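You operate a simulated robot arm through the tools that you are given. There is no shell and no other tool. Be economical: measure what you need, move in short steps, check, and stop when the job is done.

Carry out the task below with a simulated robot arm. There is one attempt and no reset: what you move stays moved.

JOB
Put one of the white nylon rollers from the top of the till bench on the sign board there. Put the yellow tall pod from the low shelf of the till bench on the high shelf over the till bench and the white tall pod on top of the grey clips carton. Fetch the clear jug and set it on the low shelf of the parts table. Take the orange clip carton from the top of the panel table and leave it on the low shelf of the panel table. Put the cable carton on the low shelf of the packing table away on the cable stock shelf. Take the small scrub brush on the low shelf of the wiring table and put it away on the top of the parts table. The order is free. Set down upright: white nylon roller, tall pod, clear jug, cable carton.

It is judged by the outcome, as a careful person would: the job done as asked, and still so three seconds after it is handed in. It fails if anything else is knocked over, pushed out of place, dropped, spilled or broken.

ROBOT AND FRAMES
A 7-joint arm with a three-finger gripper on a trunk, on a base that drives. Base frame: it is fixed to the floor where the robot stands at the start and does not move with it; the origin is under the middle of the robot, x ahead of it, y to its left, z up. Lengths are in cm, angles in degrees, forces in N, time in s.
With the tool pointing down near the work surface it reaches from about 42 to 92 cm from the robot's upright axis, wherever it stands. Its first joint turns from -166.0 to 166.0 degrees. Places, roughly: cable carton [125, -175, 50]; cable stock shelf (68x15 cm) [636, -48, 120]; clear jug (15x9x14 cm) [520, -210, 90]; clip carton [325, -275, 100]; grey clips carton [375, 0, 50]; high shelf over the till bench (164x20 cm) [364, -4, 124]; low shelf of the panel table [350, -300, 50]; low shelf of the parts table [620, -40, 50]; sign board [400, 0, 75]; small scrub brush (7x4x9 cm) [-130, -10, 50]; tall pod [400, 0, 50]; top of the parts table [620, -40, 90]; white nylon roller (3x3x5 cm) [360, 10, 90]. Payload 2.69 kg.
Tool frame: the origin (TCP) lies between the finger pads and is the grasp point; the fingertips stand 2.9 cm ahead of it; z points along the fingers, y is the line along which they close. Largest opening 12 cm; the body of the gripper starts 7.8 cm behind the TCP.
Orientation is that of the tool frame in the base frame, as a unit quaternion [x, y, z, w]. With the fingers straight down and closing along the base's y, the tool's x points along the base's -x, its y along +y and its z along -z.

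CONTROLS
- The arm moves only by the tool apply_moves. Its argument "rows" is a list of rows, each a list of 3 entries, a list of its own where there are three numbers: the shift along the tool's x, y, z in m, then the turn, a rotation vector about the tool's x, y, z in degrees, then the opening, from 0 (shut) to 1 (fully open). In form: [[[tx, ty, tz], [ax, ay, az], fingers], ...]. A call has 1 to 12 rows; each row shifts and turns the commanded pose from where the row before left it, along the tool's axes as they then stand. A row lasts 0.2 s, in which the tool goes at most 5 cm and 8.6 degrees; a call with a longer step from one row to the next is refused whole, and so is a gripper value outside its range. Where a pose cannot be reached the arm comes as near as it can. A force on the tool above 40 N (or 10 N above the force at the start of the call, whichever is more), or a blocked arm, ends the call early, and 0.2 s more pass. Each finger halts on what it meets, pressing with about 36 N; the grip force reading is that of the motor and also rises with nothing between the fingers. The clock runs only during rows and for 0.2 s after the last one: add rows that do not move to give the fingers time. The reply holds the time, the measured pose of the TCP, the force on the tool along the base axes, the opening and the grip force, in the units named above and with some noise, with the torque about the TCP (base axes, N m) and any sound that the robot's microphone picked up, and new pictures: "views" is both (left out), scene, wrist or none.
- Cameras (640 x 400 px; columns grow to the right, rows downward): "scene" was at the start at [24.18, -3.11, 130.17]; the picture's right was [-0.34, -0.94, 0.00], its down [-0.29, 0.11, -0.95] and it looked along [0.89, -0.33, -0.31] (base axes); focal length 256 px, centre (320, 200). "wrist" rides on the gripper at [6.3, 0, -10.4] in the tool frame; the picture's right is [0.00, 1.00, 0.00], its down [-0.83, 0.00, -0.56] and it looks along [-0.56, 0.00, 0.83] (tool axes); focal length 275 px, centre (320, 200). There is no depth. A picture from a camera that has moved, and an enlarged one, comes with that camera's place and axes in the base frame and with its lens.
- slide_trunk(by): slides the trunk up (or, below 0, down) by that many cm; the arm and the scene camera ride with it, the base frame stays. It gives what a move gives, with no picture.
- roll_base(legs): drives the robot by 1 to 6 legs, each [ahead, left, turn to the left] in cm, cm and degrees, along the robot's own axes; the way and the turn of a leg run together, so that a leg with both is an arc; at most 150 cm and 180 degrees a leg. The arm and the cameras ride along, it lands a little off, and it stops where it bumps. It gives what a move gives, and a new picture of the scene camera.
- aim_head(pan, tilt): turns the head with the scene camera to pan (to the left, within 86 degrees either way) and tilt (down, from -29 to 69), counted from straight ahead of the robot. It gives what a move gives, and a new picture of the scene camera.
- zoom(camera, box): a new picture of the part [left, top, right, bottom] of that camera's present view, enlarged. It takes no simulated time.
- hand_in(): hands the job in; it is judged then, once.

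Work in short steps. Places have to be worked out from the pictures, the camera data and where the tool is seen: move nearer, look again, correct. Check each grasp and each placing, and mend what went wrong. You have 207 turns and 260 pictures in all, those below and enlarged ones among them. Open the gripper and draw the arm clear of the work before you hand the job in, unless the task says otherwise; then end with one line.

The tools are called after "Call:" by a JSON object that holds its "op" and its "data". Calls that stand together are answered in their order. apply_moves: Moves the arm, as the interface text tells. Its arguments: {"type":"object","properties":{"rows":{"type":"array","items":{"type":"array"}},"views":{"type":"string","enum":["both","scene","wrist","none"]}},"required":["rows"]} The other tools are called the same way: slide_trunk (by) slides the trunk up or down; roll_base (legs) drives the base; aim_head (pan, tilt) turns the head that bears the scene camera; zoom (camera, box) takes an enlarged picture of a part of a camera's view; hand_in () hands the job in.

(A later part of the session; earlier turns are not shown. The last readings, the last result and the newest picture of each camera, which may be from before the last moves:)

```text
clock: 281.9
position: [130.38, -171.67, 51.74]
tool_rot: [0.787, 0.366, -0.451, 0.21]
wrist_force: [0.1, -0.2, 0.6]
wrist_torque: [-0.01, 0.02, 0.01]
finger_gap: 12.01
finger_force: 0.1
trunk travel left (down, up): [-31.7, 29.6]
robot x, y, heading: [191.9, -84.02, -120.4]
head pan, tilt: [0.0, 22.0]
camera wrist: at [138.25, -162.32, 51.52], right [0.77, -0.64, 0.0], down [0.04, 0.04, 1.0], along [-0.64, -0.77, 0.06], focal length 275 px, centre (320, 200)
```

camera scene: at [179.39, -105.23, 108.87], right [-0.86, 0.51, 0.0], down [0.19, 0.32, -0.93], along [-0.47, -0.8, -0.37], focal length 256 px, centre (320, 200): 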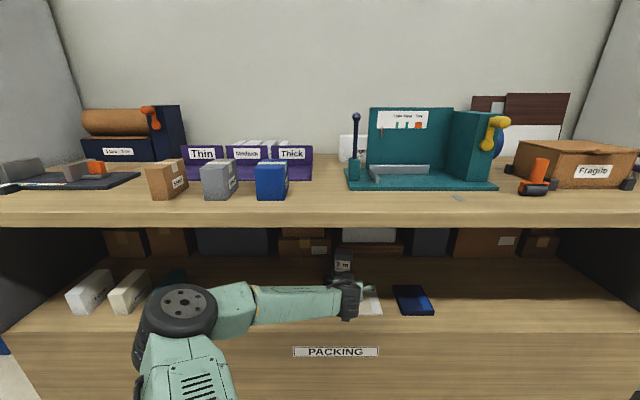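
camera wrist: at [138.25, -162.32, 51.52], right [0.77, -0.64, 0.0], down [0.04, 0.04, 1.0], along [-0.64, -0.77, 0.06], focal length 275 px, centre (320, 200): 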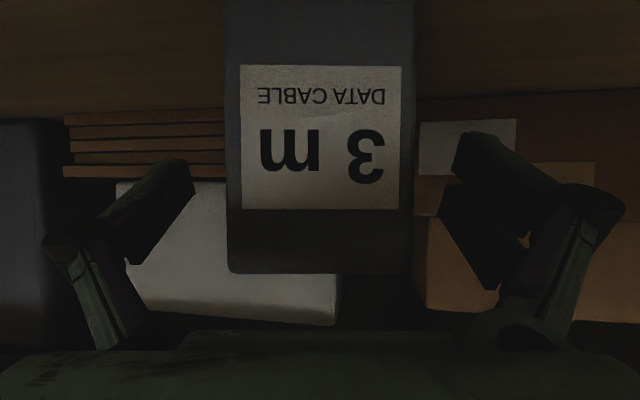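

Centred. Close.

Call:
{"op": "apply_moves", "data": {"rows": [[[0, 0, 0], [0, 0, 0], 0.7], [[0, 0, 0], [0, 0, 0], 0.45], [[0, 0, 0], [0, 0, 0], 0.4], [[0, 0, 0], [0, 0, 0], 0.4], [[0, 0, 0], [0, 0, 0], 0.4], [[-0.0104, 0, -0.006], [0, 0, 0], 0.4], [[-0.013, 0, -0.0075], [0, 0, 0], 0.4], [[0, 0, 0], [0, 0, 0], 0.4]], "views": "wrist"}}

```text
clock: 283.7
position: [130.48, -171.45, 54.35]
tool_rot: [0.786, 0.366, -0.451, 0.211]
wrist_force: [0.2, 0.6, -1.2]
wrist_torque: [-0.03, -0.02, 0.01]
finger_gap: 6.94
finger_force: 35.9
trunk travel left (down, up): [-31.7, 29.6]
robot x, y, heading: [192.07, -83.84, -120.2]
head pan, tilt: [0.0, 22.0]
camera wrist: at [138.33, -162.19, 54.09], right [0.77, -0.64, 0.0], down [0.04, 0.04, 1.0], along [-0.64, -0.77, 0.06], focal length 275 px, centre (320, 200)
```

wrist: 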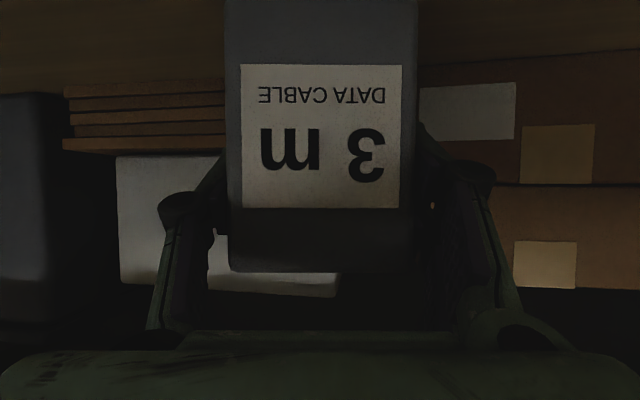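

Held. Retract arm 18 cm, back the base 28, then raise.

Call:
{"op": "apply_moves", "data": {"rows": [[[0.0235, 0, -0.0407], [0, 0, 0], 0.4], [[0.0235, 0, -0.0407], [0, 0, 0], 0.4], [[0.0235, 0, -0.0407], [0, 0, 0], 0.4], [[0.0235, 0, -0.0407], [0, 0, 0], 0.4], [[0, 0, 0], [0, 0, 0], 0.4]], "views": "none"}}

Call:
{"op": "roll_base", "data": {"legs": [[-28, 0, 0]]}}

Call:
{"op": "slide_trunk", "data": {"by": 29}}

```text
clock: 284.9
position: [142.53, -157.09, 54.56]
tool_rot: [0.786, 0.366, -0.451, 0.211]
wrist_force: [0.1, -0.2, -1.3]
wrist_torque: [0.0, 0.02, 0.01]
finger_gap: 6.96
finger_force: 36.3
trunk travel left (down, up): [-31.7, 29.6]
robot x, y, heading: [192.35, -83.95, -120.4]
head pan, tilt: [0.0, 22.0]
```

```text
clock: 286.9
position: [156.68, -133.22, 54.53]
tool_rot: [0.786, 0.367, -0.451, 0.211]
wrist_force: [0.0, 0.2, -1.9]
wrist_torque: [-0.03, -0.02, 0.01]
finger_gap: 6.91
finger_force: 35.6
trunk travel left (down, up): [-31.7, 29.6]
robot x, y, heading: [205.99, -59.74, -120.3]
head pan, tilt: [0.0, 22.0]
camera scene: at [193.49, -81.25, 108.87], right [-0.86, 0.5, 0.0], down [0.19, 0.32, -0.93], along [-0.47, -0.8, -0.37], focal length 256 px, centre (320, 200)
```

scene: 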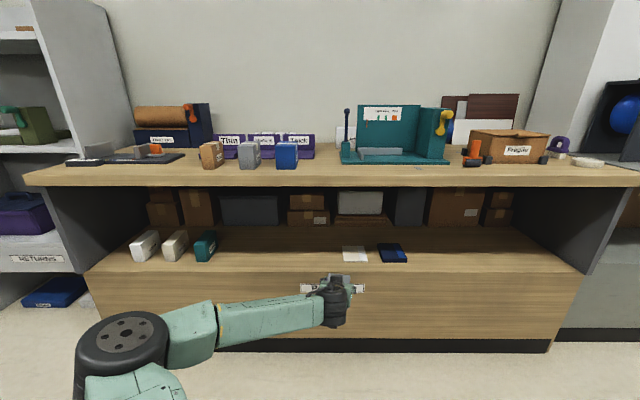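

```text
clock: 289.8
position: [156.73, -133.2, 83.47]
tool_rot: [0.786, 0.367, -0.451, 0.212]
wrist_force: [-0.1, 0.1, -1.6]
wrist_torque: [0.01, -0.01, -0.02]
finger_gap: 6.95
finger_force: 35.9
trunk travel left (down, up): [-60.7, 0.6]
robot x, y, heading: [206.56, -59.82, -120.4]
head pan, tilt: [0.0, 22.0]
```

Retract and raise the arm, shift off the bench side, then turn along the aisle and drive to the parts table.

Call:
{"op": "apply_moves", "data": {"rows": [[[0.0235, 0, -0.0407], [0, 0, 0], 0.4], [[0.0235, 0, -0.0407], [0, 0, 0], 0.4], [[0.0235, 0, -0.0407], [0, 0, 0], 0.4], [[0.0235, 0, -0.0407], [0, 0, 0], 0.4], [[-0.0416, 0, -0.024], [0, 0, 0], 0.4], [[-0.0416, 0, -0.024], [0, 0, 0], 0.4], [[-0.0416, 0, -0.024], [0, 0, 0], 0.4], [[0, 0, 0], [0, 0, 0], 0.4]], "views": "none"}}

Call:
{"op": "roll_base", "data": {"legs": [[20, 0, 0], [0, 0, 90.4], [125, 0, 0], [125, 0, 0]]}}

```text
clock: 291.6
position: [168.92, -118.83, 97.85]
tool_rot: [0.786, 0.367, -0.451, 0.211]
wrist_force: [0.4, 0.0, -1.6]
wrist_torque: [-0.01, 0.04, -0.01]
finger_gap: 6.96
finger_force: 36.1
trunk travel left (down, up): [-60.7, 0.6]
robot x, y, heading: [206.08, -59.91, -120.2]
head pan, tilt: [0.0, 22.0]
```

```text
clock: 308.9
position: [466.47, -245.78, 97.8]
tool_rot: [0.305, 0.812, -0.175, 0.466]
wrist_force: [-0.3, -0.4, -1.7]
wrist_torque: [0.02, 0.02, 0.01]
finger_gap: 6.93
finger_force: 35.5
trunk travel left (down, up): [-60.7, 0.6]
robot x, y, heading: [408.36, -207.04, -31.2]
head pan, tilt: [0.0, 22.0]
camera scene: at [429.13, -220.06, 137.86], right [-0.52, -0.85, 0.0], down [-0.32, 0.2, -0.93], along [0.79, -0.48, -0.37], focal length 256 px, centre (320, 200)
```

scene: 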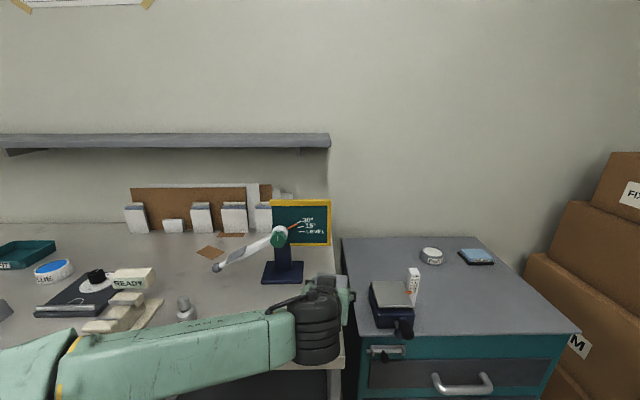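

I'm a bit far forward; back off, turn to the second aisle, and drive to the parts table.

Call:
{"op": "roll_base", "data": {"legs": [[-18, 0, 0], [0, 0, 91.2], [0, -22, 0], [125, 0, 0], [125, 0, 0], [0, 0, -90]]}}

```text
clock: 332.1
position: [603.31, -33.41, 97.95]
tool_rot: [0.304, 0.812, -0.174, 0.467]
wrist_force: [0.0, 0.2, -1.2]
wrist_torque: [0.0, 0.01, 0.0]
finger_gap: 6.95
finger_force: 36.0
trunk travel left (down, up): [-60.7, 0.6]
robot x, y, heading: [544.64, 4.7, -31.7]
head pan, tilt: [0.0, 22.0]
camera scene: at [565.99, -7.77, 137.87], right [-0.52, -0.85, 0.0], down [-0.32, 0.2, -0.93], along [0.79, -0.48, -0.37], focal length 256 px, centre (320, 200)
```

scene: 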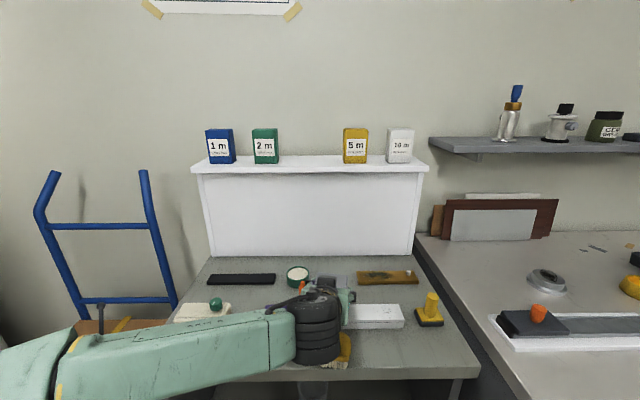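

The hand is hovering close above the brush; raise the arm straight up at once and check the brush.

Call:
{"op": "apply_moves", "data": {"rows": [[[-0.039, 0, -0.0225], [0, 0, 0], 0.4], [[-0.039, 0, -0.0225], [0, 0, 0], 0.4], [[-0.039, 0, -0.0225], [0, 0, 0], 0.4], [[-0.039, 0, -0.0225], [0, 0, 0], 0.4], [[-0.039, 0, -0.0225], [0, 0, 0], 0.4], [[-0.039, 0, -0.0225], [0, 0, 0], 0.4], [[-0.039, 0, -0.0225], [0, 0, 0], 0.4], [[0, 0, 0], [0, 0, 0], 0.4]], "views": "both"}}

```text
clock: 333.9
position: [604.31, -32.39, 128.98]
tool_rot: [0.292, 0.818, -0.212, 0.449]
wrist_force: [-0.7, 0.2, -0.5]
wrist_torque: [-0.02, -0.02, -0.02]
finger_gap: 6.94
finger_force: 36.3
trunk travel left (down, up): [-60.7, 0.6]
robot x, y, heading: [544.79, 5.05, -31.6]
head pan, tilt: [0.0, 22.0]
camera scene: at [565.98, -7.77, 137.87], right [-0.52, -0.85, 0.0], down [-0.32, 0.2, -0.93], along [0.79, -0.48, -0.37], focal length 256 px, centre (320, 200)
camera wrist: at [595.27, -24.32, 128.82], right [0.67, 0.74, -0.09], down [0.02, 0.1, 0.99], along [0.75, -0.66, 0.06], focal length 275 px, centre (320, 200)
```

scene: 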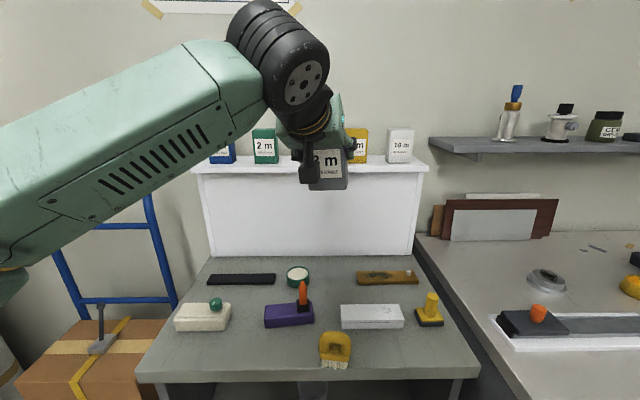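
wrist: 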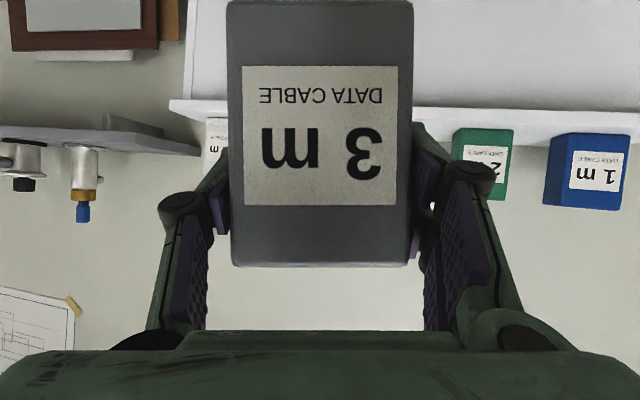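

Brush is untouched. Shelf surface z≈118.8, front edge u≈566; slot centre between 2 m and 5 m is v≈277. Correct orientation, then move ahead.

Call:
{"op": "apply_moves", "data": {"rows": [[[0, 0, 0], [-6.4, -0.55, -0.95], 0.4], [[0, 0, 0], [-6.4, -0.55, -0.95], 0.4], [[0, 0.033, 0], [0, 0, 0], 0.4], [[-0.0215, 0, 0.0372], [0, 0, 0], 0.4], [[-0.0215, 0, 0.0372], [0, 0, 0], 0.4], [[-0.0215, 0, 0.0372], [0, 0, 0], 0.4], [[0, 0, 0], [0, 0, 0], 0.4]], "views": "wrist"}}

```text
clock: 335.5
position: [616.3, -36.85, 130.09]
tool_rot: [0.234, 0.827, -0.092, 0.503]
wrist_force: [0.2, -1.1, -0.6]
wrist_torque: [-0.01, 0.02, 0.0]
finger_gap: 6.91
finger_force: 36.0
trunk travel left (down, up): [-60.7, 0.6]
robot x, y, heading: [544.67, 5.18, -31.3]
head pan, tilt: [0.0, 22.0]
camera wrist: at [605.67, -30.96, 129.51], right [0.48, 0.87, 0.08], down [-0.12, -0.03, 0.99], along [0.87, -0.48, 0.09], focal length 275 px, centre (320, 200)
```

wrist: 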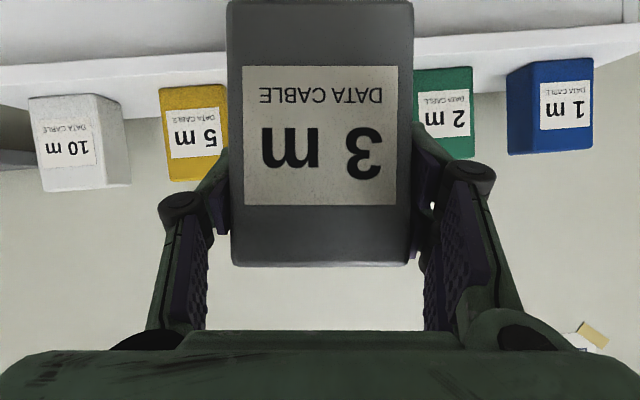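

A residual roll of ~5°; correct it while moving further ahead.

Call:
{"op": "apply_moves", "data": {"rows": [[[-0.0215, 0, 0.0372], [0, 0, 0], 0.4], [[-0.0215, 0, 0.0372], [0, 0, 0], 0.4], [[0, 0, 0], [3.4, 1.34, -3.6], 0.4], [[0, 0, 0], [0, 0, 0], 0.4]], "views": "none"}}

```text
clock: 336.5
position: [623.88, -41.09, 130.18]
tool_rot: [0.225, 0.836, -0.131, 0.482]
wrist_force: [-0.8, 0.9, -0.9]
wrist_torque: [0.01, 0.01, -0.01]
finger_gap: 6.94
finger_force: 36.2
trunk travel left (down, up): [-60.7, 0.6]
robot x, y, heading: [545.01, 5.16, -31.3]
head pan, tilt: [0.0, 22.0]
```

Orientation is right now. Advance 7 cm more and look.

Call:
{"op": "apply_moves", "data": {"rows": [[[-0.0175, 0.005, 0.0303], [0, 0, 0], 0.4], [[-0.0175, 0.005, 0.0303], [0, 0, 0], 0.4], [[0, 0, 0], [0, 0, 0], 0.4]], "views": "both"}}

```text
clock: 337.3
position: [630.39, -43.69, 130.18]
tool_rot: [0.224, 0.837, -0.13, 0.482]
wrist_force: [-0.3, -0.1, -2.2]
wrist_torque: [-0.01, 0.0, -0.02]
finger_gap: 6.95
finger_force: 36.0
trunk travel left (down, up): [-60.7, 0.6]
robot x, y, heading: [544.94, 5.14, -31.5]
head pan, tilt: [0.0, 22.0]
camera scene: at [565.98, -7.74, 137.87], right [-0.52, -0.85, 0.0], down [-0.32, 0.19, -0.93], along [0.79, -0.48, -0.37], focal length 256 px, centre (320, 200)
camera wrist: at [619.89, -37.64, 129.91], right [0.5, 0.87, -0.01], down [-0.05, 0.04, 1.0], along [0.86, -0.5, 0.06], focal length 275 px, centre (320, 200)
```

scene: 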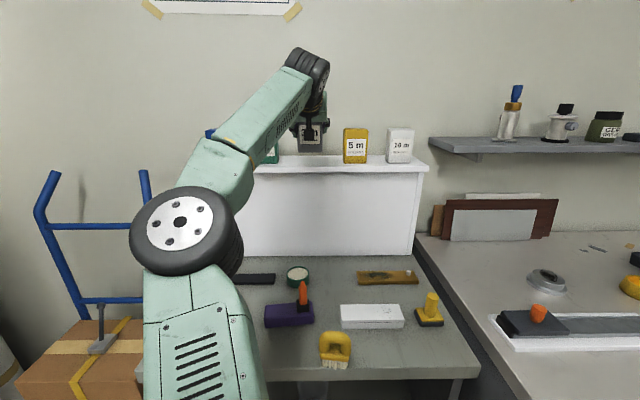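
wrist: 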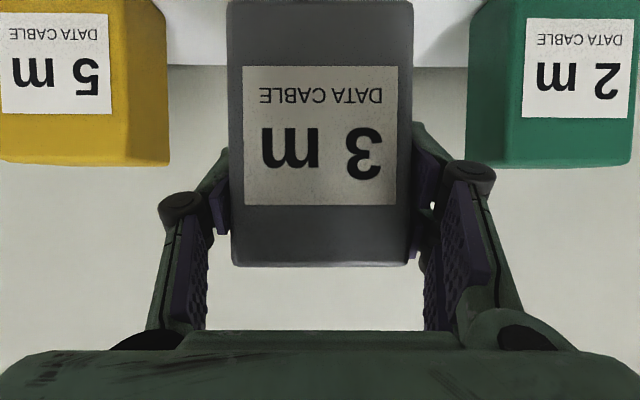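

Centred; the neighbours' faces are ~4 cm further. Advance 4.2 and lower stepwise.

Call:
{"op": "apply_moves", "data": {"rows": [[[-0.021, 0, 0.0364], [0, 0, 0], 0.4], [[0, 0, 0], [0, 0, 0], 0.4], [[0.0173, 0, 0.01], [0, 0, 0], 0.4], [[0.0104, 0, 0.006], [0, 0, 0], 0.4], [[0, 0, 0], [0, 0, 0], 0.4], [[0.0026, 0, 0.0015], [0, 0, 0], 0.4], [[0, 0, 0], [0, 0, 0], 0.4], [[0.0026, 0, 0.0015], [0, 0, 0], 0.4], [[0, 0, 0], [0, 0, 0], 0.4]], "views": "wrist"}}

```text
clock: 339.3
position: [633.95, -45.71, 126.46]
tool_rot: [0.225, 0.837, -0.13, 0.482]
wrist_force: [-0.1, -0.4, -1.4]
wrist_torque: [0.0, 0.03, -0.03]
finger_gap: 6.95
finger_force: 36.0
trunk travel left (down, up): [-60.7, 0.6]
robot x, y, heading: [545.05, 5.03, -31.6]
head pan, tilt: [0.0, 22.0]
camera wrist: at [623.42, -39.78, 126.1], right [0.5, 0.87, -0.01], down [-0.05, 0.04, 1.0], along [0.86, -0.5, 0.06], focal length 275 px, centre (320, 200)
```

wrist: 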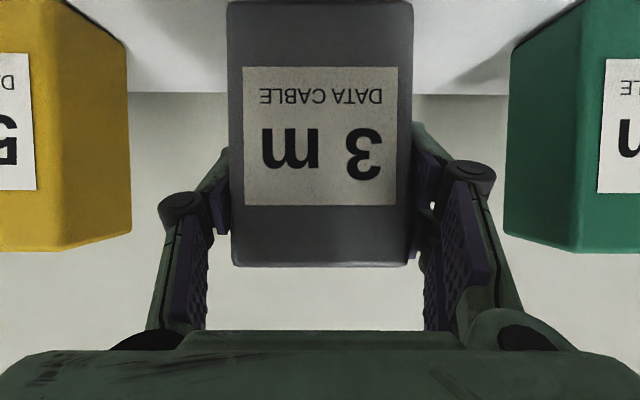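

About 0.7 cm to go; lower to contact.

Call:
{"op": "apply_moves", "data": {"rows": [[[0.0026, 0, 0.0015], [0, 0, 0], 0.4], [[0, 0, 0], [0, 0, 0], 0.4], [[0.0026, 0, 0.0015], [0, 0, 0], 0.4], [[0, 0, 0], [0, 0, 0], 0.4], [[0.0022, 0, 0.0012], [0, 0, 0], 0.4], [[0, 0, 0], [0, 0, 0], 0.4]], "views": "none"}}

```text
clock: 340.7
position: [633.91, -45.78, 125.92]
tool_rot: [0.225, 0.835, -0.131, 0.485]
wrist_force: [4.4, -4.3, 14.8]
wrist_torque: [0.41, -0.41, -0.24]
finger_gap: 6.95
finger_force: 36.1
trunk travel left (down, up): [-60.7, 0.6]
robot x, y, heading: [545.03, 5.22, -31.2]
head pan, tilt: [0.0, 22.0]
```

Contact. Release and retract straight back.

Call:
{"op": "apply_moves", "data": {"rows": [[[-0.0017, 0, -0.001], [0, 0, 0], 0.4], [[0, 0, 0], [0, 0, 0], 0.74], [[0, 0, 0], [0, 0, 0], 0.74], [[0, 0, 0], [0, 0, 0], 0.74], [[0.0125, 0, -0.0217], [0, 0, 0], 0.74], [[0.0225, 0, -0.039], [0, 0, 0], 0.74], [[0.0225, 0, -0.039], [0, 0, 0], 0.74], [[0, 0, 0], [0, 0, 0], 0.74]], "views": "both"}}

```text
clock: 342.5
position: [624.09, -39.88, 125.76]
tool_rot: [0.224, 0.837, -0.13, 0.482]
wrist_force: [-0.3, -0.4, 0.4]
wrist_torque: [-0.02, 0.03, 0.0]
finger_gap: 8.88
finger_force: 0.0
trunk travel left (down, up): [-60.7, 0.6]
robot x, y, heading: [544.88, 5.16, -31.4]
head pan, tilt: [0.0, 22.0]
camera scene: at [566.0, -7.78, 137.86], right [-0.52, -0.85, 0.0], down [-0.32, 0.2, -0.93], along [0.79, -0.48, -0.37], focal length 256 px, centre (320, 200)
camera wrist: at [613.6, -33.87, 125.55], right [0.5, 0.87, -0.01], down [-0.05, 0.04, 1.0], along [0.86, -0.5, 0.06], focal length 275 px, centre (320, 200)
```

scene: 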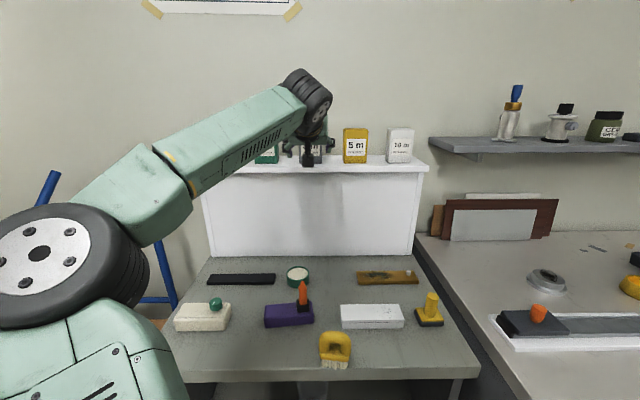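
wrist: 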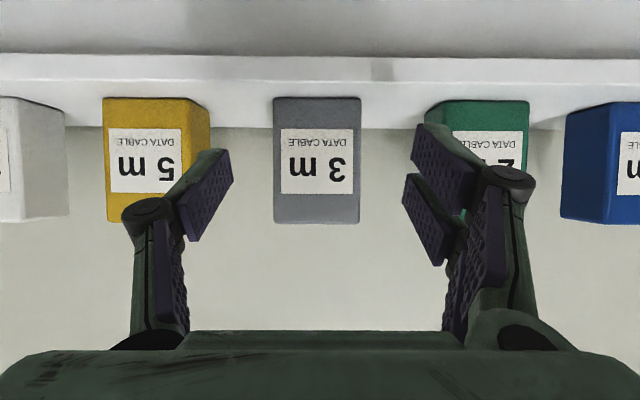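

Cable carton placed neatly. Now to the till bench: back off, turn to heading 60°, reverse down the second aisle, and slide left in front of the bench.

Call:
{"op": "roll_base", "data": {"legs": [[-30, 0, 0], [0, 0, 91.4], [0, -20, 0], [-136, 0, 0], [-135, 0, 0]]}}

```text
clock: 363.3
position: [437.58, -145.76, 125.87]
tool_rot: [-0.434, 0.75, 0.25, 0.432]
wrist_force: [0.1, -0.5, 0.0]
wrist_torque: [-0.01, -0.01, 0.02]
finger_gap: 8.89
finger_force: 0.0
trunk travel left (down, up): [-60.7, 0.6]
robot x, y, heading: [393.08, -225.06, 58.8]
head pan, tilt: [0.0, 22.0]
camera scene: at [405.57, -203.74, 137.87], right [0.86, -0.52, 0.0], down [-0.19, -0.32, -0.93], along [0.48, 0.79, -0.37], focal length 256 px, centre (320, 200)
```

scene: 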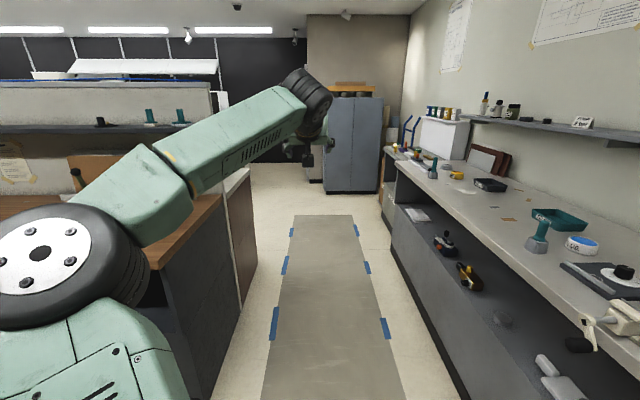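

Slide left along the bench and look at it.

Call:
{"op": "roll_base", "data": {"legs": [[0, 110, 1.2]]}}

Call:
{"op": "aim_head", "data": {"pan": 0, "tilt": 28}}

```text
clock: 372.0
position: [342.2, -89.52, 125.76]
tool_rot: [-0.444, 0.745, 0.255, 0.429]
wrist_force: [-0.7, 0.1, -0.2]
wrist_torque: [-0.03, 0.02, 0.04]
finger_gap: 8.89
finger_force: 0.2
trunk travel left (down, up): [-60.7, 0.6]
robot x, y, heading: [299.16, -169.79, 60.2]
head pan, tilt: [0.0, 22.0]
camera scene: at [311.47, -148.29, 137.87], right [0.87, -0.5, 0.0], down [-0.19, -0.33, -0.93], along [0.46, 0.8, -0.37], focal length 256 px, centre (320, 200)
```

scene: 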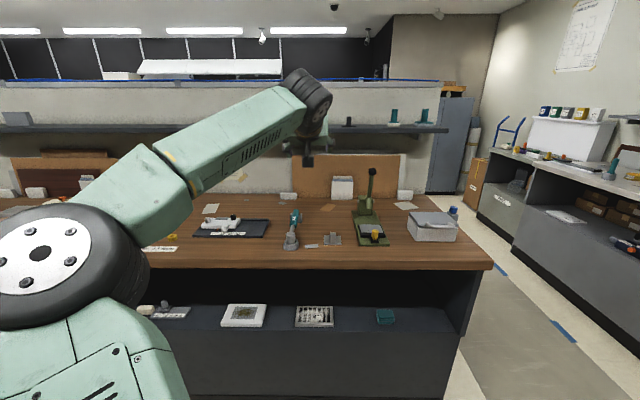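

```text
clock: 372.7
position: [342.25, -89.61, 125.89]
tool_rot: [-0.443, 0.744, 0.255, 0.43]
wrist_force: [0.6, 0.2, -0.3]
wrist_torque: [-0.01, 0.05, -0.01]
finger_gap: 8.89
finger_force: 0.0
trunk travel left (down, up): [-60.7, 0.6]
robot x, y, heading: [299.27, -170.13, 60.1]
head pan, tilt: [0.0, 28.0]
camera scene: at [311.4, -148.43, 136.91], right [0.87, -0.5, 0.0], down [-0.23, -0.41, -0.88], along [0.44, 0.77, -0.47], focal length 256 px, centre (320, 200)
```

scene: 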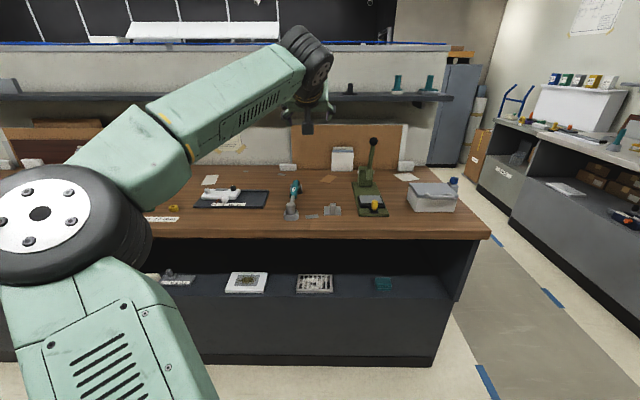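

This bench isn't the listed one: the listed coordinates (v≈178–200) lie beyond the partition wall, on its far side. I'll go back around through the second aisle.

Call:
{"op": "roll_base", "data": {"legs": [[0, -113, 0], [135, 0, 0], [128, 0, 0], [0, 0, 90]]}}

Call:
{"op": "aim_head", "data": {"pan": 20, "tilt": 22}}

```text
clock: 397.9
position: [444.39, 45.86, 125.75]
tool_rot: [0.841, -0.21, -0.484, -0.122]
wrist_force: [0.9, 0.1, 0.7]
wrist_torque: [-0.01, 0.0, -0.05]
finger_gap: 8.88
finger_force: 0.0
trunk travel left (down, up): [-60.7, 0.6]
robot x, y, heading: [525.36, 3.9, 150.5]
head pan, tilt: [0.0, 28.0]
camera scene: at [503.41, 15.86, 136.91], right [0.49, 0.87, 0.0], down [0.41, -0.23, -0.88], along [-0.77, 0.43, -0.47], focal length 256 px, centre (320, 200)
```

scene: 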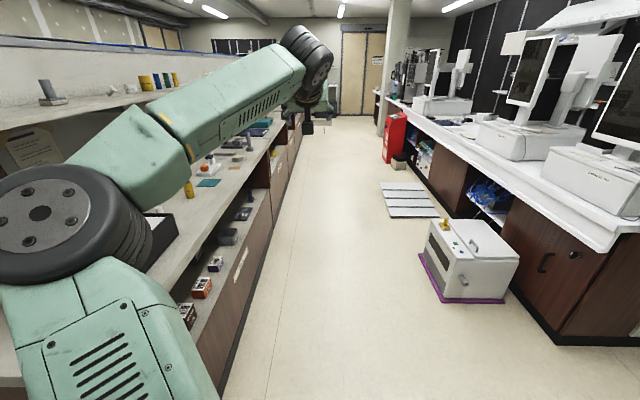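

```text
clock: 398.7
position: [444.41, 45.98, 125.84]
tool_rot: [0.841, -0.21, -0.484, -0.121]
wrist_force: [-0.4, 0.0, -0.3]
wrist_torque: [-0.01, -0.04, -0.03]
finger_gap: 8.88
finger_force: 0.1
trunk travel left (down, up): [-60.7, 0.6]
robot x, y, heading: [525.13, 3.33, 150.6]
head pan, tilt: [20.0, 22.0]
camera scene: at [502.21, 12.91, 137.87], right [0.16, 0.99, 0.0], down [0.37, -0.06, -0.93], along [-0.91, 0.15, -0.37], focal length 256 px, centre (320, 200)
```

scene: 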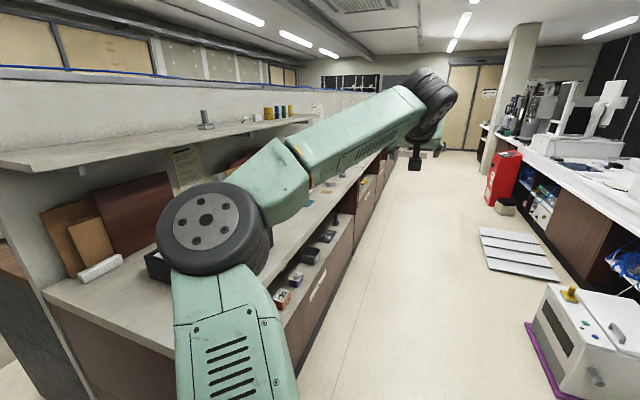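

The till bench is on this side. Retract the arm a bit, drive along it and turn to face it.

Call:
{"op": "apply_moves", "data": {"rows": [[[0.0225, 0, -0.039], [0, 0, 0], 1], [[0.0225, 0, -0.039], [0, 0, 0], 1], [[0.0225, 0, -0.039], [0, 0, 0], 1], [[0.0225, 0, -0.039], [0, 0, 0], 1], [[0.0346, 0, 0.02], [0, 0, 0], 1], [[0.0346, 0, 0.02], [0, 0, 0], 1], [[0, 0, 0], [0, 0, 0], 1]], "views": "none"}}

Call:
{"op": "roll_base", "data": {"legs": [[118, -22, -0.6], [0, 0, 90]]}}

Call:
{"op": "aim_head", "data": {"pan": 0, "tilt": 30}}

```text
clock: 400.5
position: [461.92, 40.6, 117.33]
tool_rot: [0.836, -0.237, -0.473, -0.144]
wrist_force: [-0.9, 0.3, 0.9]
wrist_torque: [-0.02, 0.01, 0.01]
finger_gap: 12.02
finger_force: 0.1
trunk travel left (down, up): [-60.7, 0.6]
robot x, y, heading: [525.12, 3.28, 150.5]
head pan, tilt: [20.0, 22.0]
stopped in row 7: the arm was blocked; the commanded pose is now the measured one
```

```text
clock: 410.5
position: [398.59, 17.55, 117.37]
tool_rot: [0.755, 0.432, -0.434, 0.237]
wrist_force: [0.5, -0.3, -0.3]
wrist_torque: [-0.03, -0.01, -0.05]
finger_gap: 12.01
finger_force: 0.0
trunk travel left (down, up): [-60.7, 0.6]
robot x, y, heading: [434.33, 81.07, -118.5]
head pan, tilt: [20.0, 22.0]
camera scene: at [425.49, 58.58, 137.87], right [-0.99, 0.15, 0.0], down [0.06, 0.37, -0.93], along [-0.14, -0.92, -0.37], focal length 256 px, centre (320, 200)
```

scene: 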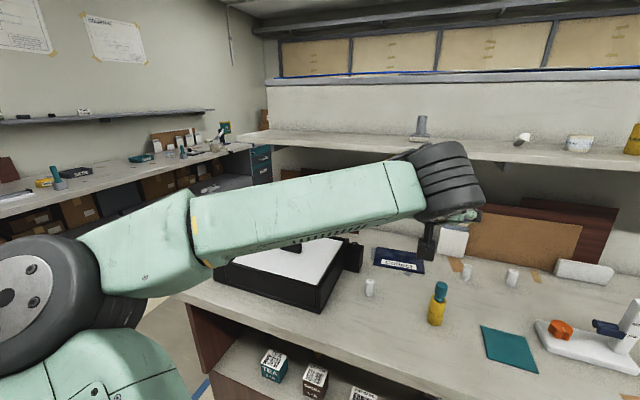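

```text
clock: 411.4
position: [398.6, 17.62, 117.35]
tool_rot: [0.755, 0.429, -0.436, 0.235]
wrist_force: [1.0, -0.6, 0.7]
wrist_torque: [0.0, 0.01, -0.04]
finger_gap: 11.97
finger_force: 0.1
trunk travel left (down, up): [-60.7, 0.6]
robot x, y, heading: [434.44, 81.33, -118.7]
head pan, tilt: [0.0, 30.0]
camera scene: at [422.55, 59.81, 136.59], right [-0.88, 0.48, 0.0], down [0.24, 0.44, -0.87], along [-0.41, -0.76, -0.5], focal length 256 px, centre (320, 200)
```

scene: 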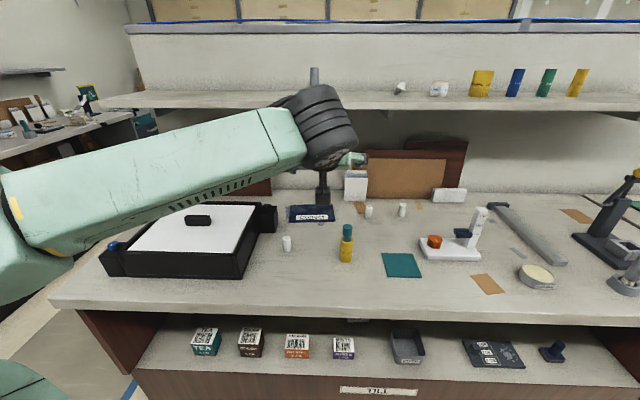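

This is the TILL bench. Zoom on the top and the low shelf.

Call:
{"op": "zoom", "data": {"camera": "scene", "box": [260, 160, 468, 290]}}

Call:
{"op": "zoom", "data": {"camera": "scene", "box": [170, 300, 410, 400]}}

Call:
{"op": "zoom", "data": {"camera": "scene", "box": [380, 160, 640, 400]}}

```text
3.08 times, centred on (364, 225) of scene
camera zoom: at [422.55, 59.81, 136.59], right [-0.88, 0.48, 0.0], down [0.24, 0.44, -0.87], along [-0.41, -0.76, -0.5], focal length 787 px, centre (185, 123)
```

zoom: 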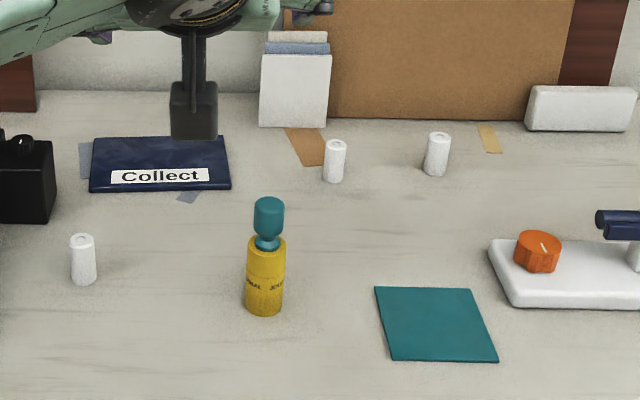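

```text
2.67 times, centred on (290, 350) of scene
camera zoom: at [422.55, 59.81, 136.59], right [-0.88, 0.48, 0.0], down [0.24, 0.44, -0.87], along [-0.41, -0.76, -0.5], focal length 682 px, centre (400, -200)
```

zoom: 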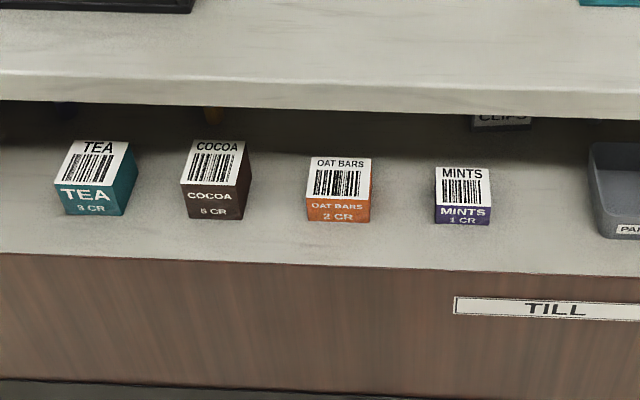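

```text
1.67 times, centred on (510, 280) of scene
camera zoom: at [422.55, 59.81, 136.59], right [-0.88, 0.48, 0.0], down [0.24, 0.44, -0.87], along [-0.41, -0.76, -0.5], focal length 426 px, centre (3, 67)
```

zoom: 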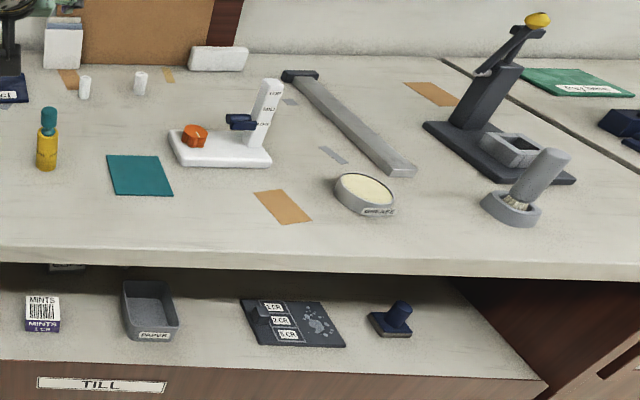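

The "Collect" plate is the sign board; rollers are the small white cylinders. I'll take the one at ≈(404,6). Pitch the tool steeper and shift over it.

Call:
{"op": "apply_moves", "data": {"rows": [[[0, 0, 0], [0, 7.5, 0], 1], [[0, 0, 0], [0, 7.5, 0], 1], [[0, 0, 0], [0, 7.5, 0], 1], [[0, 0, 0], [0, 7.5, 0], 1], [[0, 0.04, 0], [0, 0, 0], 0.6], [[0, 0.04, 0], [0, 0, 0], 0.6], [[0, 0.037, 0], [0, 0, 0], 0.6], [[0, 0, 0], [0, 0, 0], 0.6]], "views": "wrist"}}

```text
clock: 413.2
position: [408.9, 11.4, 117.23]
tool_rot: [0.842, 0.477, -0.225, 0.116]
wrist_force: [-0.1, -0.4, 0.1]
wrist_torque: [0.02, -0.02, 0.01]
finger_gap: 7.2
finger_force: 0.0
trunk travel left (down, up): [-60.7, 0.6]
robot x, y, heading: [434.47, 81.1, -118.6]
head pan, tilt: [0.0, 30.0]
camera wrist: at [414.38, 20.47, 123.18], right [0.86, -0.51, -0.02], down [-0.22, -0.4, 0.89], along [-0.47, -0.76, -0.45], focal length 275 px, centre (320, 200)
```

wrist: 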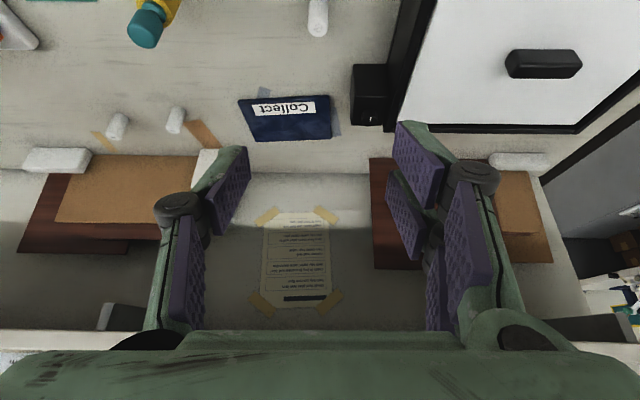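

Roller ≈(404,5.4). Move over it and lower 20.

Call:
{"op": "apply_moves", "data": {"rows": [[[-0.0333, -0.006, 0.0193], [0, 0, 0], 0.6], [[-0.0333, -0.006, 0.0193], [0, 0, 0], 0.6], [[0.0245, 0, 0.0424], [0, 0, 0], 0.6], [[0.0245, 0, 0.0424], [0, 0, 0], 0.6], [[0.0245, 0, 0.0424], [0, 0, 0], 0.6], [[0.0245, 0, 0.0424], [0, 0, 0], 0.6], [[0, 0, 0], [0, 0, 0], 0.6]], "views": "wrist"}}

```text
clock: 414.8
position: [403.27, 6.11, 97.44]
tool_rot: [0.842, 0.477, -0.224, 0.116]
wrist_force: [0.6, -0.1, -0.1]
wrist_torque: [-0.01, -0.01, 0.02]
finger_gap: 7.21
finger_force: 0.1
trunk travel left (down, up): [-60.7, 0.6]
robot x, y, heading: [434.78, 81.58, -118.7]
head pan, tilt: [0.0, 30.0]
camera wrist: at [408.88, 15.1, 103.31], right [0.86, -0.51, -0.02], down [-0.22, -0.4, 0.89], along [-0.47, -0.76, -0.45], focal length 275 px, centre (320, 200)
```

wrist: 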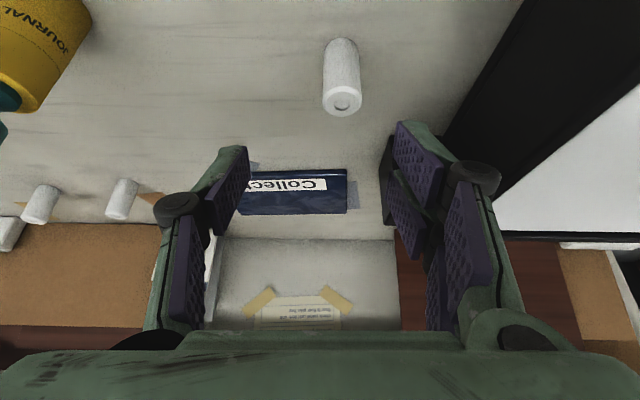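

Slight sideways correction, narrow the opening (tray is near on the right), then lower and grip.

Call:
{"op": "apply_moves", "data": {"rows": [[[-0.0043, 0.011, 0.0025], [0, 0, 0], 0.48], [[0, 0, 0], [0, 0, 0], 0.48], [[0.0175, 0, 0.0303], [0, 0, 0], 0.48], [[0.0175, 0, 0.0303], [0, 0, 0], 0.48], [[0, 0, 0], [0, 0, 0], 0.48]], "views": "wrist"}}

```text
clock: 416.0
position: [404.04, 5.18, 90.45]
tool_rot: [0.841, 0.478, -0.225, 0.118]
wrist_force: [-0.1, -0.5, 0.1]
wrist_torque: [0.02, 0.01, 0.02]
finger_gap: 5.76
finger_force: 0.1
trunk travel left (down, up): [-60.7, 0.6]
robot x, y, heading: [434.79, 81.49, -118.6]
head pan, tilt: [0.0, 30.0]
camera wrist: at [409.73, 14.1, 96.41], right [0.86, -0.51, -0.02], down [-0.22, -0.4, 0.89], along [-0.47, -0.76, -0.45], focal length 275 px, centre (320, 200)
```

wrist: 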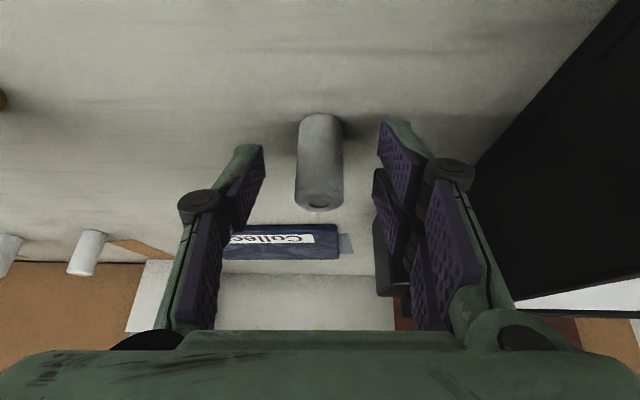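

Roller is between the pads. Close and lift slightly.

Call:
{"op": "apply_moves", "data": {"rows": [[[0, 0, 0], [0, 0, 0], 0.3], [[0, 0, 0], [0, 0, 0], 0.15], [[0, 0, 0], [0, 0, 0], 0.12], [[0, 0, 0], [0, 0, 0], 0.12], [[0, 0, 0], [0, 0, 0], 0.12], [[-0.01, 0, -0.0173], [0, 0, 0], 0.12], [[-0.02, 0, -0.0346], [0, 0, 0], 0.12], [[0, 0, 0], [0, 0, 0], 0.12]], "views": "wrist"}}

```text
clock: 417.8
position: [404.18, 4.97, 96.57]
tool_rot: [0.842, 0.477, -0.225, 0.117]
wrist_force: [-0.5, 0.7, -0.3]
wrist_torque: [0.01, 0.0, 0.01]
finger_gap: 2.21
finger_force: 35.6
trunk travel left (down, up): [-60.7, 0.6]
robot x, y, heading: [434.29, 81.57, -118.8]
head pan, tilt: [0.0, 30.0]
camera wrist: at [409.7, 14.0, 102.52], right [0.86, -0.51, -0.02], down [-0.22, -0.4, 0.89], along [-0.47, -0.76, -0.45], focal length 275 px, centre (320, 200)
```

wrist: 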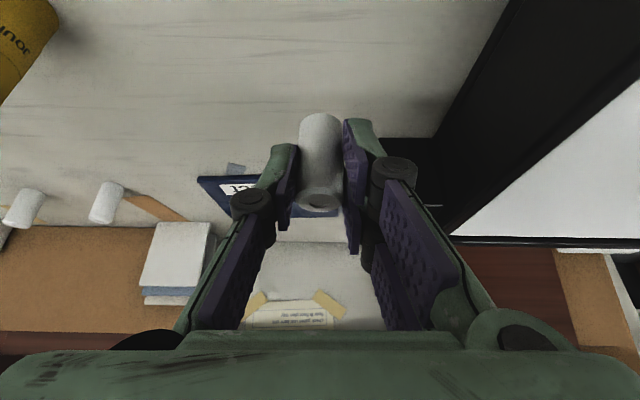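

Roller held. Raise 7 cm, bring the base 10 cm closer, then move over the board.

Call:
{"op": "apply_moves", "data": {"rows": [[[-0.02, 0, -0.0346], [0, 0, 0], 0.12], [[-0.015, 0, -0.026], [0, 0, 0], 0.12], [[0, -0.03, 0], [0, 0, 0], 0.12], [[0, -0.03, 0], [0, 0, 0], 0.12], [[0, 0, 0], [0, 0, 0], 0.12]], "views": "none"}}

Call:
{"op": "roll_base", "data": {"legs": [[10, 0, 0]]}}

Call:
{"op": "apply_moves", "data": {"rows": [[[0, 0, 0], [0, 0, 0], 0.12]], "views": "wrist"}}

```text
clock: 419.0
position: [398.92, 7.88, 103.67]
tool_rot: [0.841, 0.478, -0.225, 0.117]
wrist_force: [-1.1, -0.5, -0.1]
wrist_torque: [-0.04, 0.02, 0.0]
finger_gap: 2.22
finger_force: 36.0
trunk travel left (down, up): [-60.7, 0.6]
robot x, y, heading: [434.38, 81.62, -118.5]
head pan, tilt: [0.0, 30.0]
```

```text
clock: 420.1
position: [394.33, -0.93, 103.52]
tool_rot: [0.841, 0.478, -0.225, 0.117]
wrist_force: [0.0, -0.4, -0.6]
wrist_torque: [0.01, -0.01, 0.0]
finger_gap: 2.21
finger_force: 35.9
trunk travel left (down, up): [-60.7, 0.6]
robot x, y, heading: [429.71, 72.62, -118.3]
head pan, tilt: [0.0, 30.0]
camera scene: at [417.8, 51.04, 136.56], right [-0.88, 0.48, 0.0], down [0.24, 0.44, -0.87], along [-0.41, -0.76, -0.5], focal length 256 px, centre (320, 200)
```

scene: 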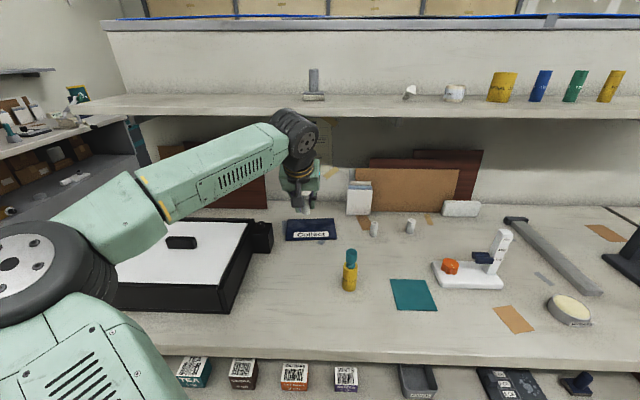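

```text
clock: 420.5
position: [394.3, -0.85, 103.61]
tool_rot: [0.841, 0.478, -0.225, 0.116]
wrist_force: [-0.6, 0.4, -0.6]
wrist_torque: [-0.02, 0.02, 0.01]
finger_gap: 2.23
finger_force: 35.7
trunk travel left (down, up): [-60.7, 0.6]
robot x, y, heading: [430.07, 72.53, -118.7]
head pan, tilt: [0.0, 30.0]
camera wrist: at [399.86, 8.2, 109.6], right [0.86, -0.51, -0.02], down [-0.22, -0.4, 0.89], along [-0.47, -0.76, -0.45], focal length 275 px, centre (320, 200)
```

wrist: 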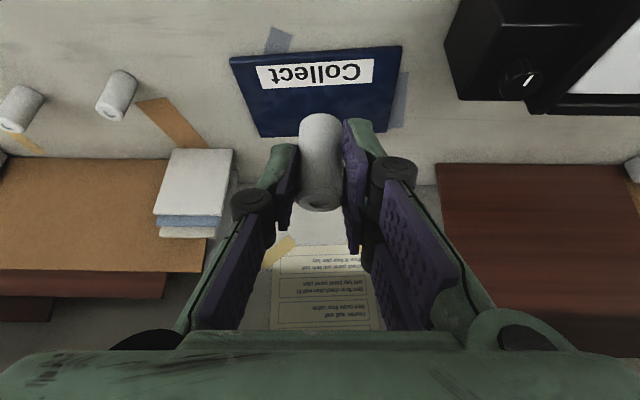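

Board centre ≈(389.3,-8.9). Move ahead 9.6 and lower to near contact.

Call:
{"op": "apply_moves", "data": {"rows": [[[-0.0416, -0.001, 0.024], [0, 0, 0], 0.12], [[-0.0416, -0.001, 0.024], [0, 0, 0], 0.12], [[0.0245, 0, 0.0424], [0, 0, 0], 0.12], [[0.0195, 0, 0.0338], [0, 0, 0], 0.12], [[0, 0, 0], [0, 0, 0], 0.12]], "views": "both"}}

```text
clock: 421.7
position: [389.34, -8.68, 94.61]
tool_rot: [0.842, 0.477, -0.225, 0.117]
wrist_force: [0.6, 0.0, -0.2]
wrist_torque: [0.0, 0.0, 0.04]
finger_gap: 2.22
finger_force: 36.1
trunk travel left (down, up): [-60.7, 0.6]
robot x, y, heading: [429.61, 72.82, -118.3]
head pan, tilt: [0.0, 30.0]
camera scene: at [417.84, 51.14, 136.59], right [-0.88, 0.48, 0.0], down [0.24, 0.44, -0.87], along [-0.41, -0.76, -0.5], focal length 256 px, centre (320, 200)
camera wrist: at [394.83, 0.38, 100.66], right [0.86, -0.51, -0.02], down [-0.22, -0.4, 0.89], along [-0.47, -0.76, -0.45], focal length 275 px, centre (320, 200)
```

scene: 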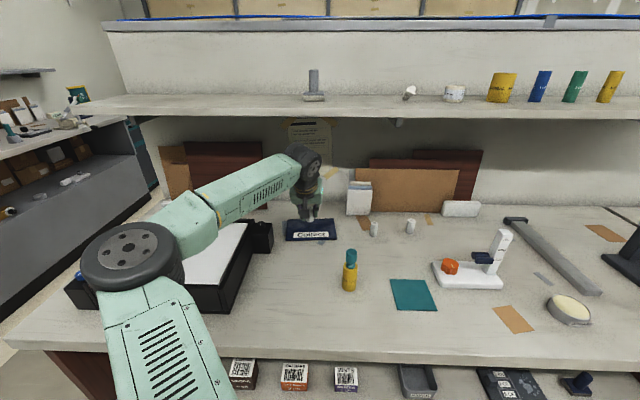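
wrist: 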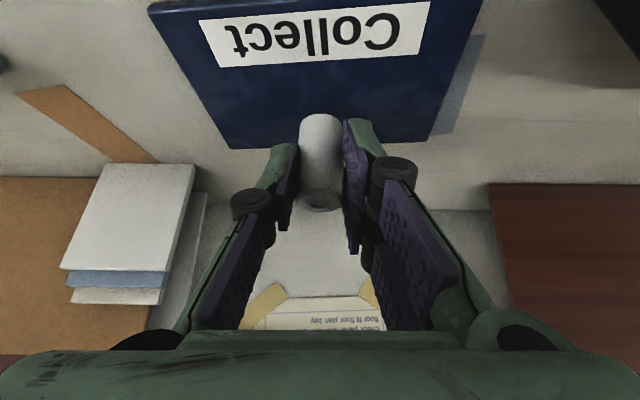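

Lower to contact on the board.

Call:
{"op": "apply_moves", "data": {"rows": [[[0.0075, 0, 0.013], [0, 0, 0], 0.12], [[0, 0, 0], [0, 0, 0], 0.12], [[0.002, 0, 0.0035], [0, 0, 0], 0.12], [[0, 0, 0], [0, 0, 0], 0.12], [[0.002, 0, 0.0035], [0, 0, 0], 0.12], [[0, 0, 0], [0, 0, 0], 0.12], [[0.0015, 0, 0.0026], [0, 0, 0], 0.12], [[0, 0, 0], [0, 0, 0], 0.12]], "views": "wrist"}}

```text
clock: 423.5
position: [389.15, -8.64, 92.17]
tool_rot: [0.842, 0.477, -0.224, 0.116]
wrist_force: [0.2, 0.1, -0.2]
wrist_torque: [-0.02, 0.01, 0.0]
finger_gap: 2.24
finger_force: 36.2
trunk travel left (down, up): [-60.7, 0.6]
robot x, y, heading: [430.05, 73.05, -118.2]
head pan, tilt: [0.0, 30.0]
camera wrist: at [394.69, 0.38, 98.12], right [0.86, -0.51, -0.02], down [-0.22, -0.4, 0.89], along [-0.47, -0.76, -0.45], focal length 275 px, centre (320, 200)
```

wrist: 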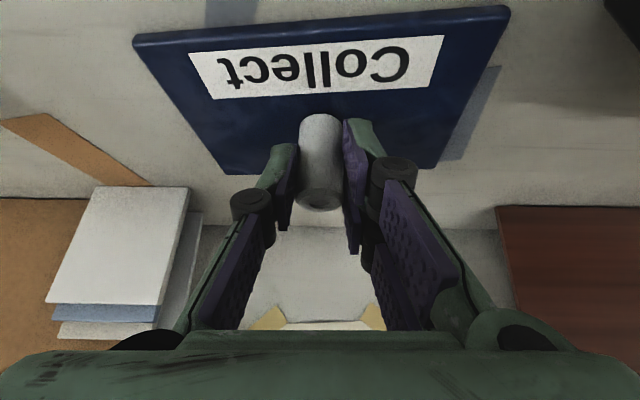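

Call:
{"op": "apply_moves", "data": {"rows": [[[0.0015, 0, 0.0026], [0, 0, 0], 0.12], [[0, 0, 0], [0, 0, 0], 0.12], [[0.0015, 0, 0.0026], [0, 0, 0], 0.12], [[0, 0, 0], [0, 0, 0], 0.12], [[0.0015, 0, 0.0026], [0, 0, 0], 0.12], [[0, 0, 0], [0, 0, 0], 0.12]], "views": "none"}}

```text
clock: 424.9
position: [389.14, -8.62, 91.44]
tool_rot: [0.841, 0.477, -0.226, 0.118]
wrist_force: [-1.1, 0.0, 2.7]
wrist_torque: [-0.06, 0.0, -0.02]
finger_gap: 2.22
finger_force: 36.2
trunk travel left (down, up): [-60.7, 0.6]
robot x, y, heading: [429.45, 72.94, -118.3]
head pan, tilt: [0.0, 30.0]
```

Light contact beginning; one more tiny step, then release and rise.

Call:
{"op": "apply_moves", "data": {"rows": [[[0.0008, 0, 0.0013], [0, 0, 0], 0.12], [[0, 0, 0], [0, 0, 0], 0.12], [[0, 0, 0], [0, 0, 0], 0.3], [[0, 0, 0], [0, 0, 0], 0.45], [[0, 0, 0], [0, 0, 0], 0.45], [[0, 0, 0], [0, 0, 0], 0.45], [[-0.01, 0, -0.0173], [0, 0, 0], 0.45], [[-0.02, 0, -0.0346], [0, 0, 0], 0.45], [[-0.02, 0, -0.0346], [0, 0, 0], 0.45], [[0, 0, 0], [0, 0, 0], 0.45]], "views": "wrist"}}

```text
clock: 427.1
position: [389.05, -9.02, 100.99]
tool_rot: [0.841, 0.478, -0.224, 0.118]
wrist_force: [-0.6, 0.3, -0.3]
wrist_torque: [-0.01, -0.02, -0.01]
finger_gap: 5.4
finger_force: 0.1
trunk travel left (down, up): [-60.7, 0.6]
robot x, y, heading: [430.18, 72.13, -118.7]
head pan, tilt: [0.0, 30.0]
camera wrist: at [394.65, -0.06, 107.04], right [0.86, -0.51, -0.02], down [-0.22, -0.4, 0.89], along [-0.47, -0.76, -0.45], focal length 275 px, centre (320, 200)
```

wrist: 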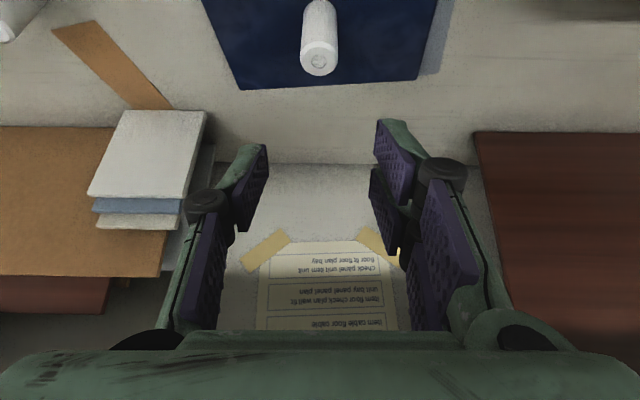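

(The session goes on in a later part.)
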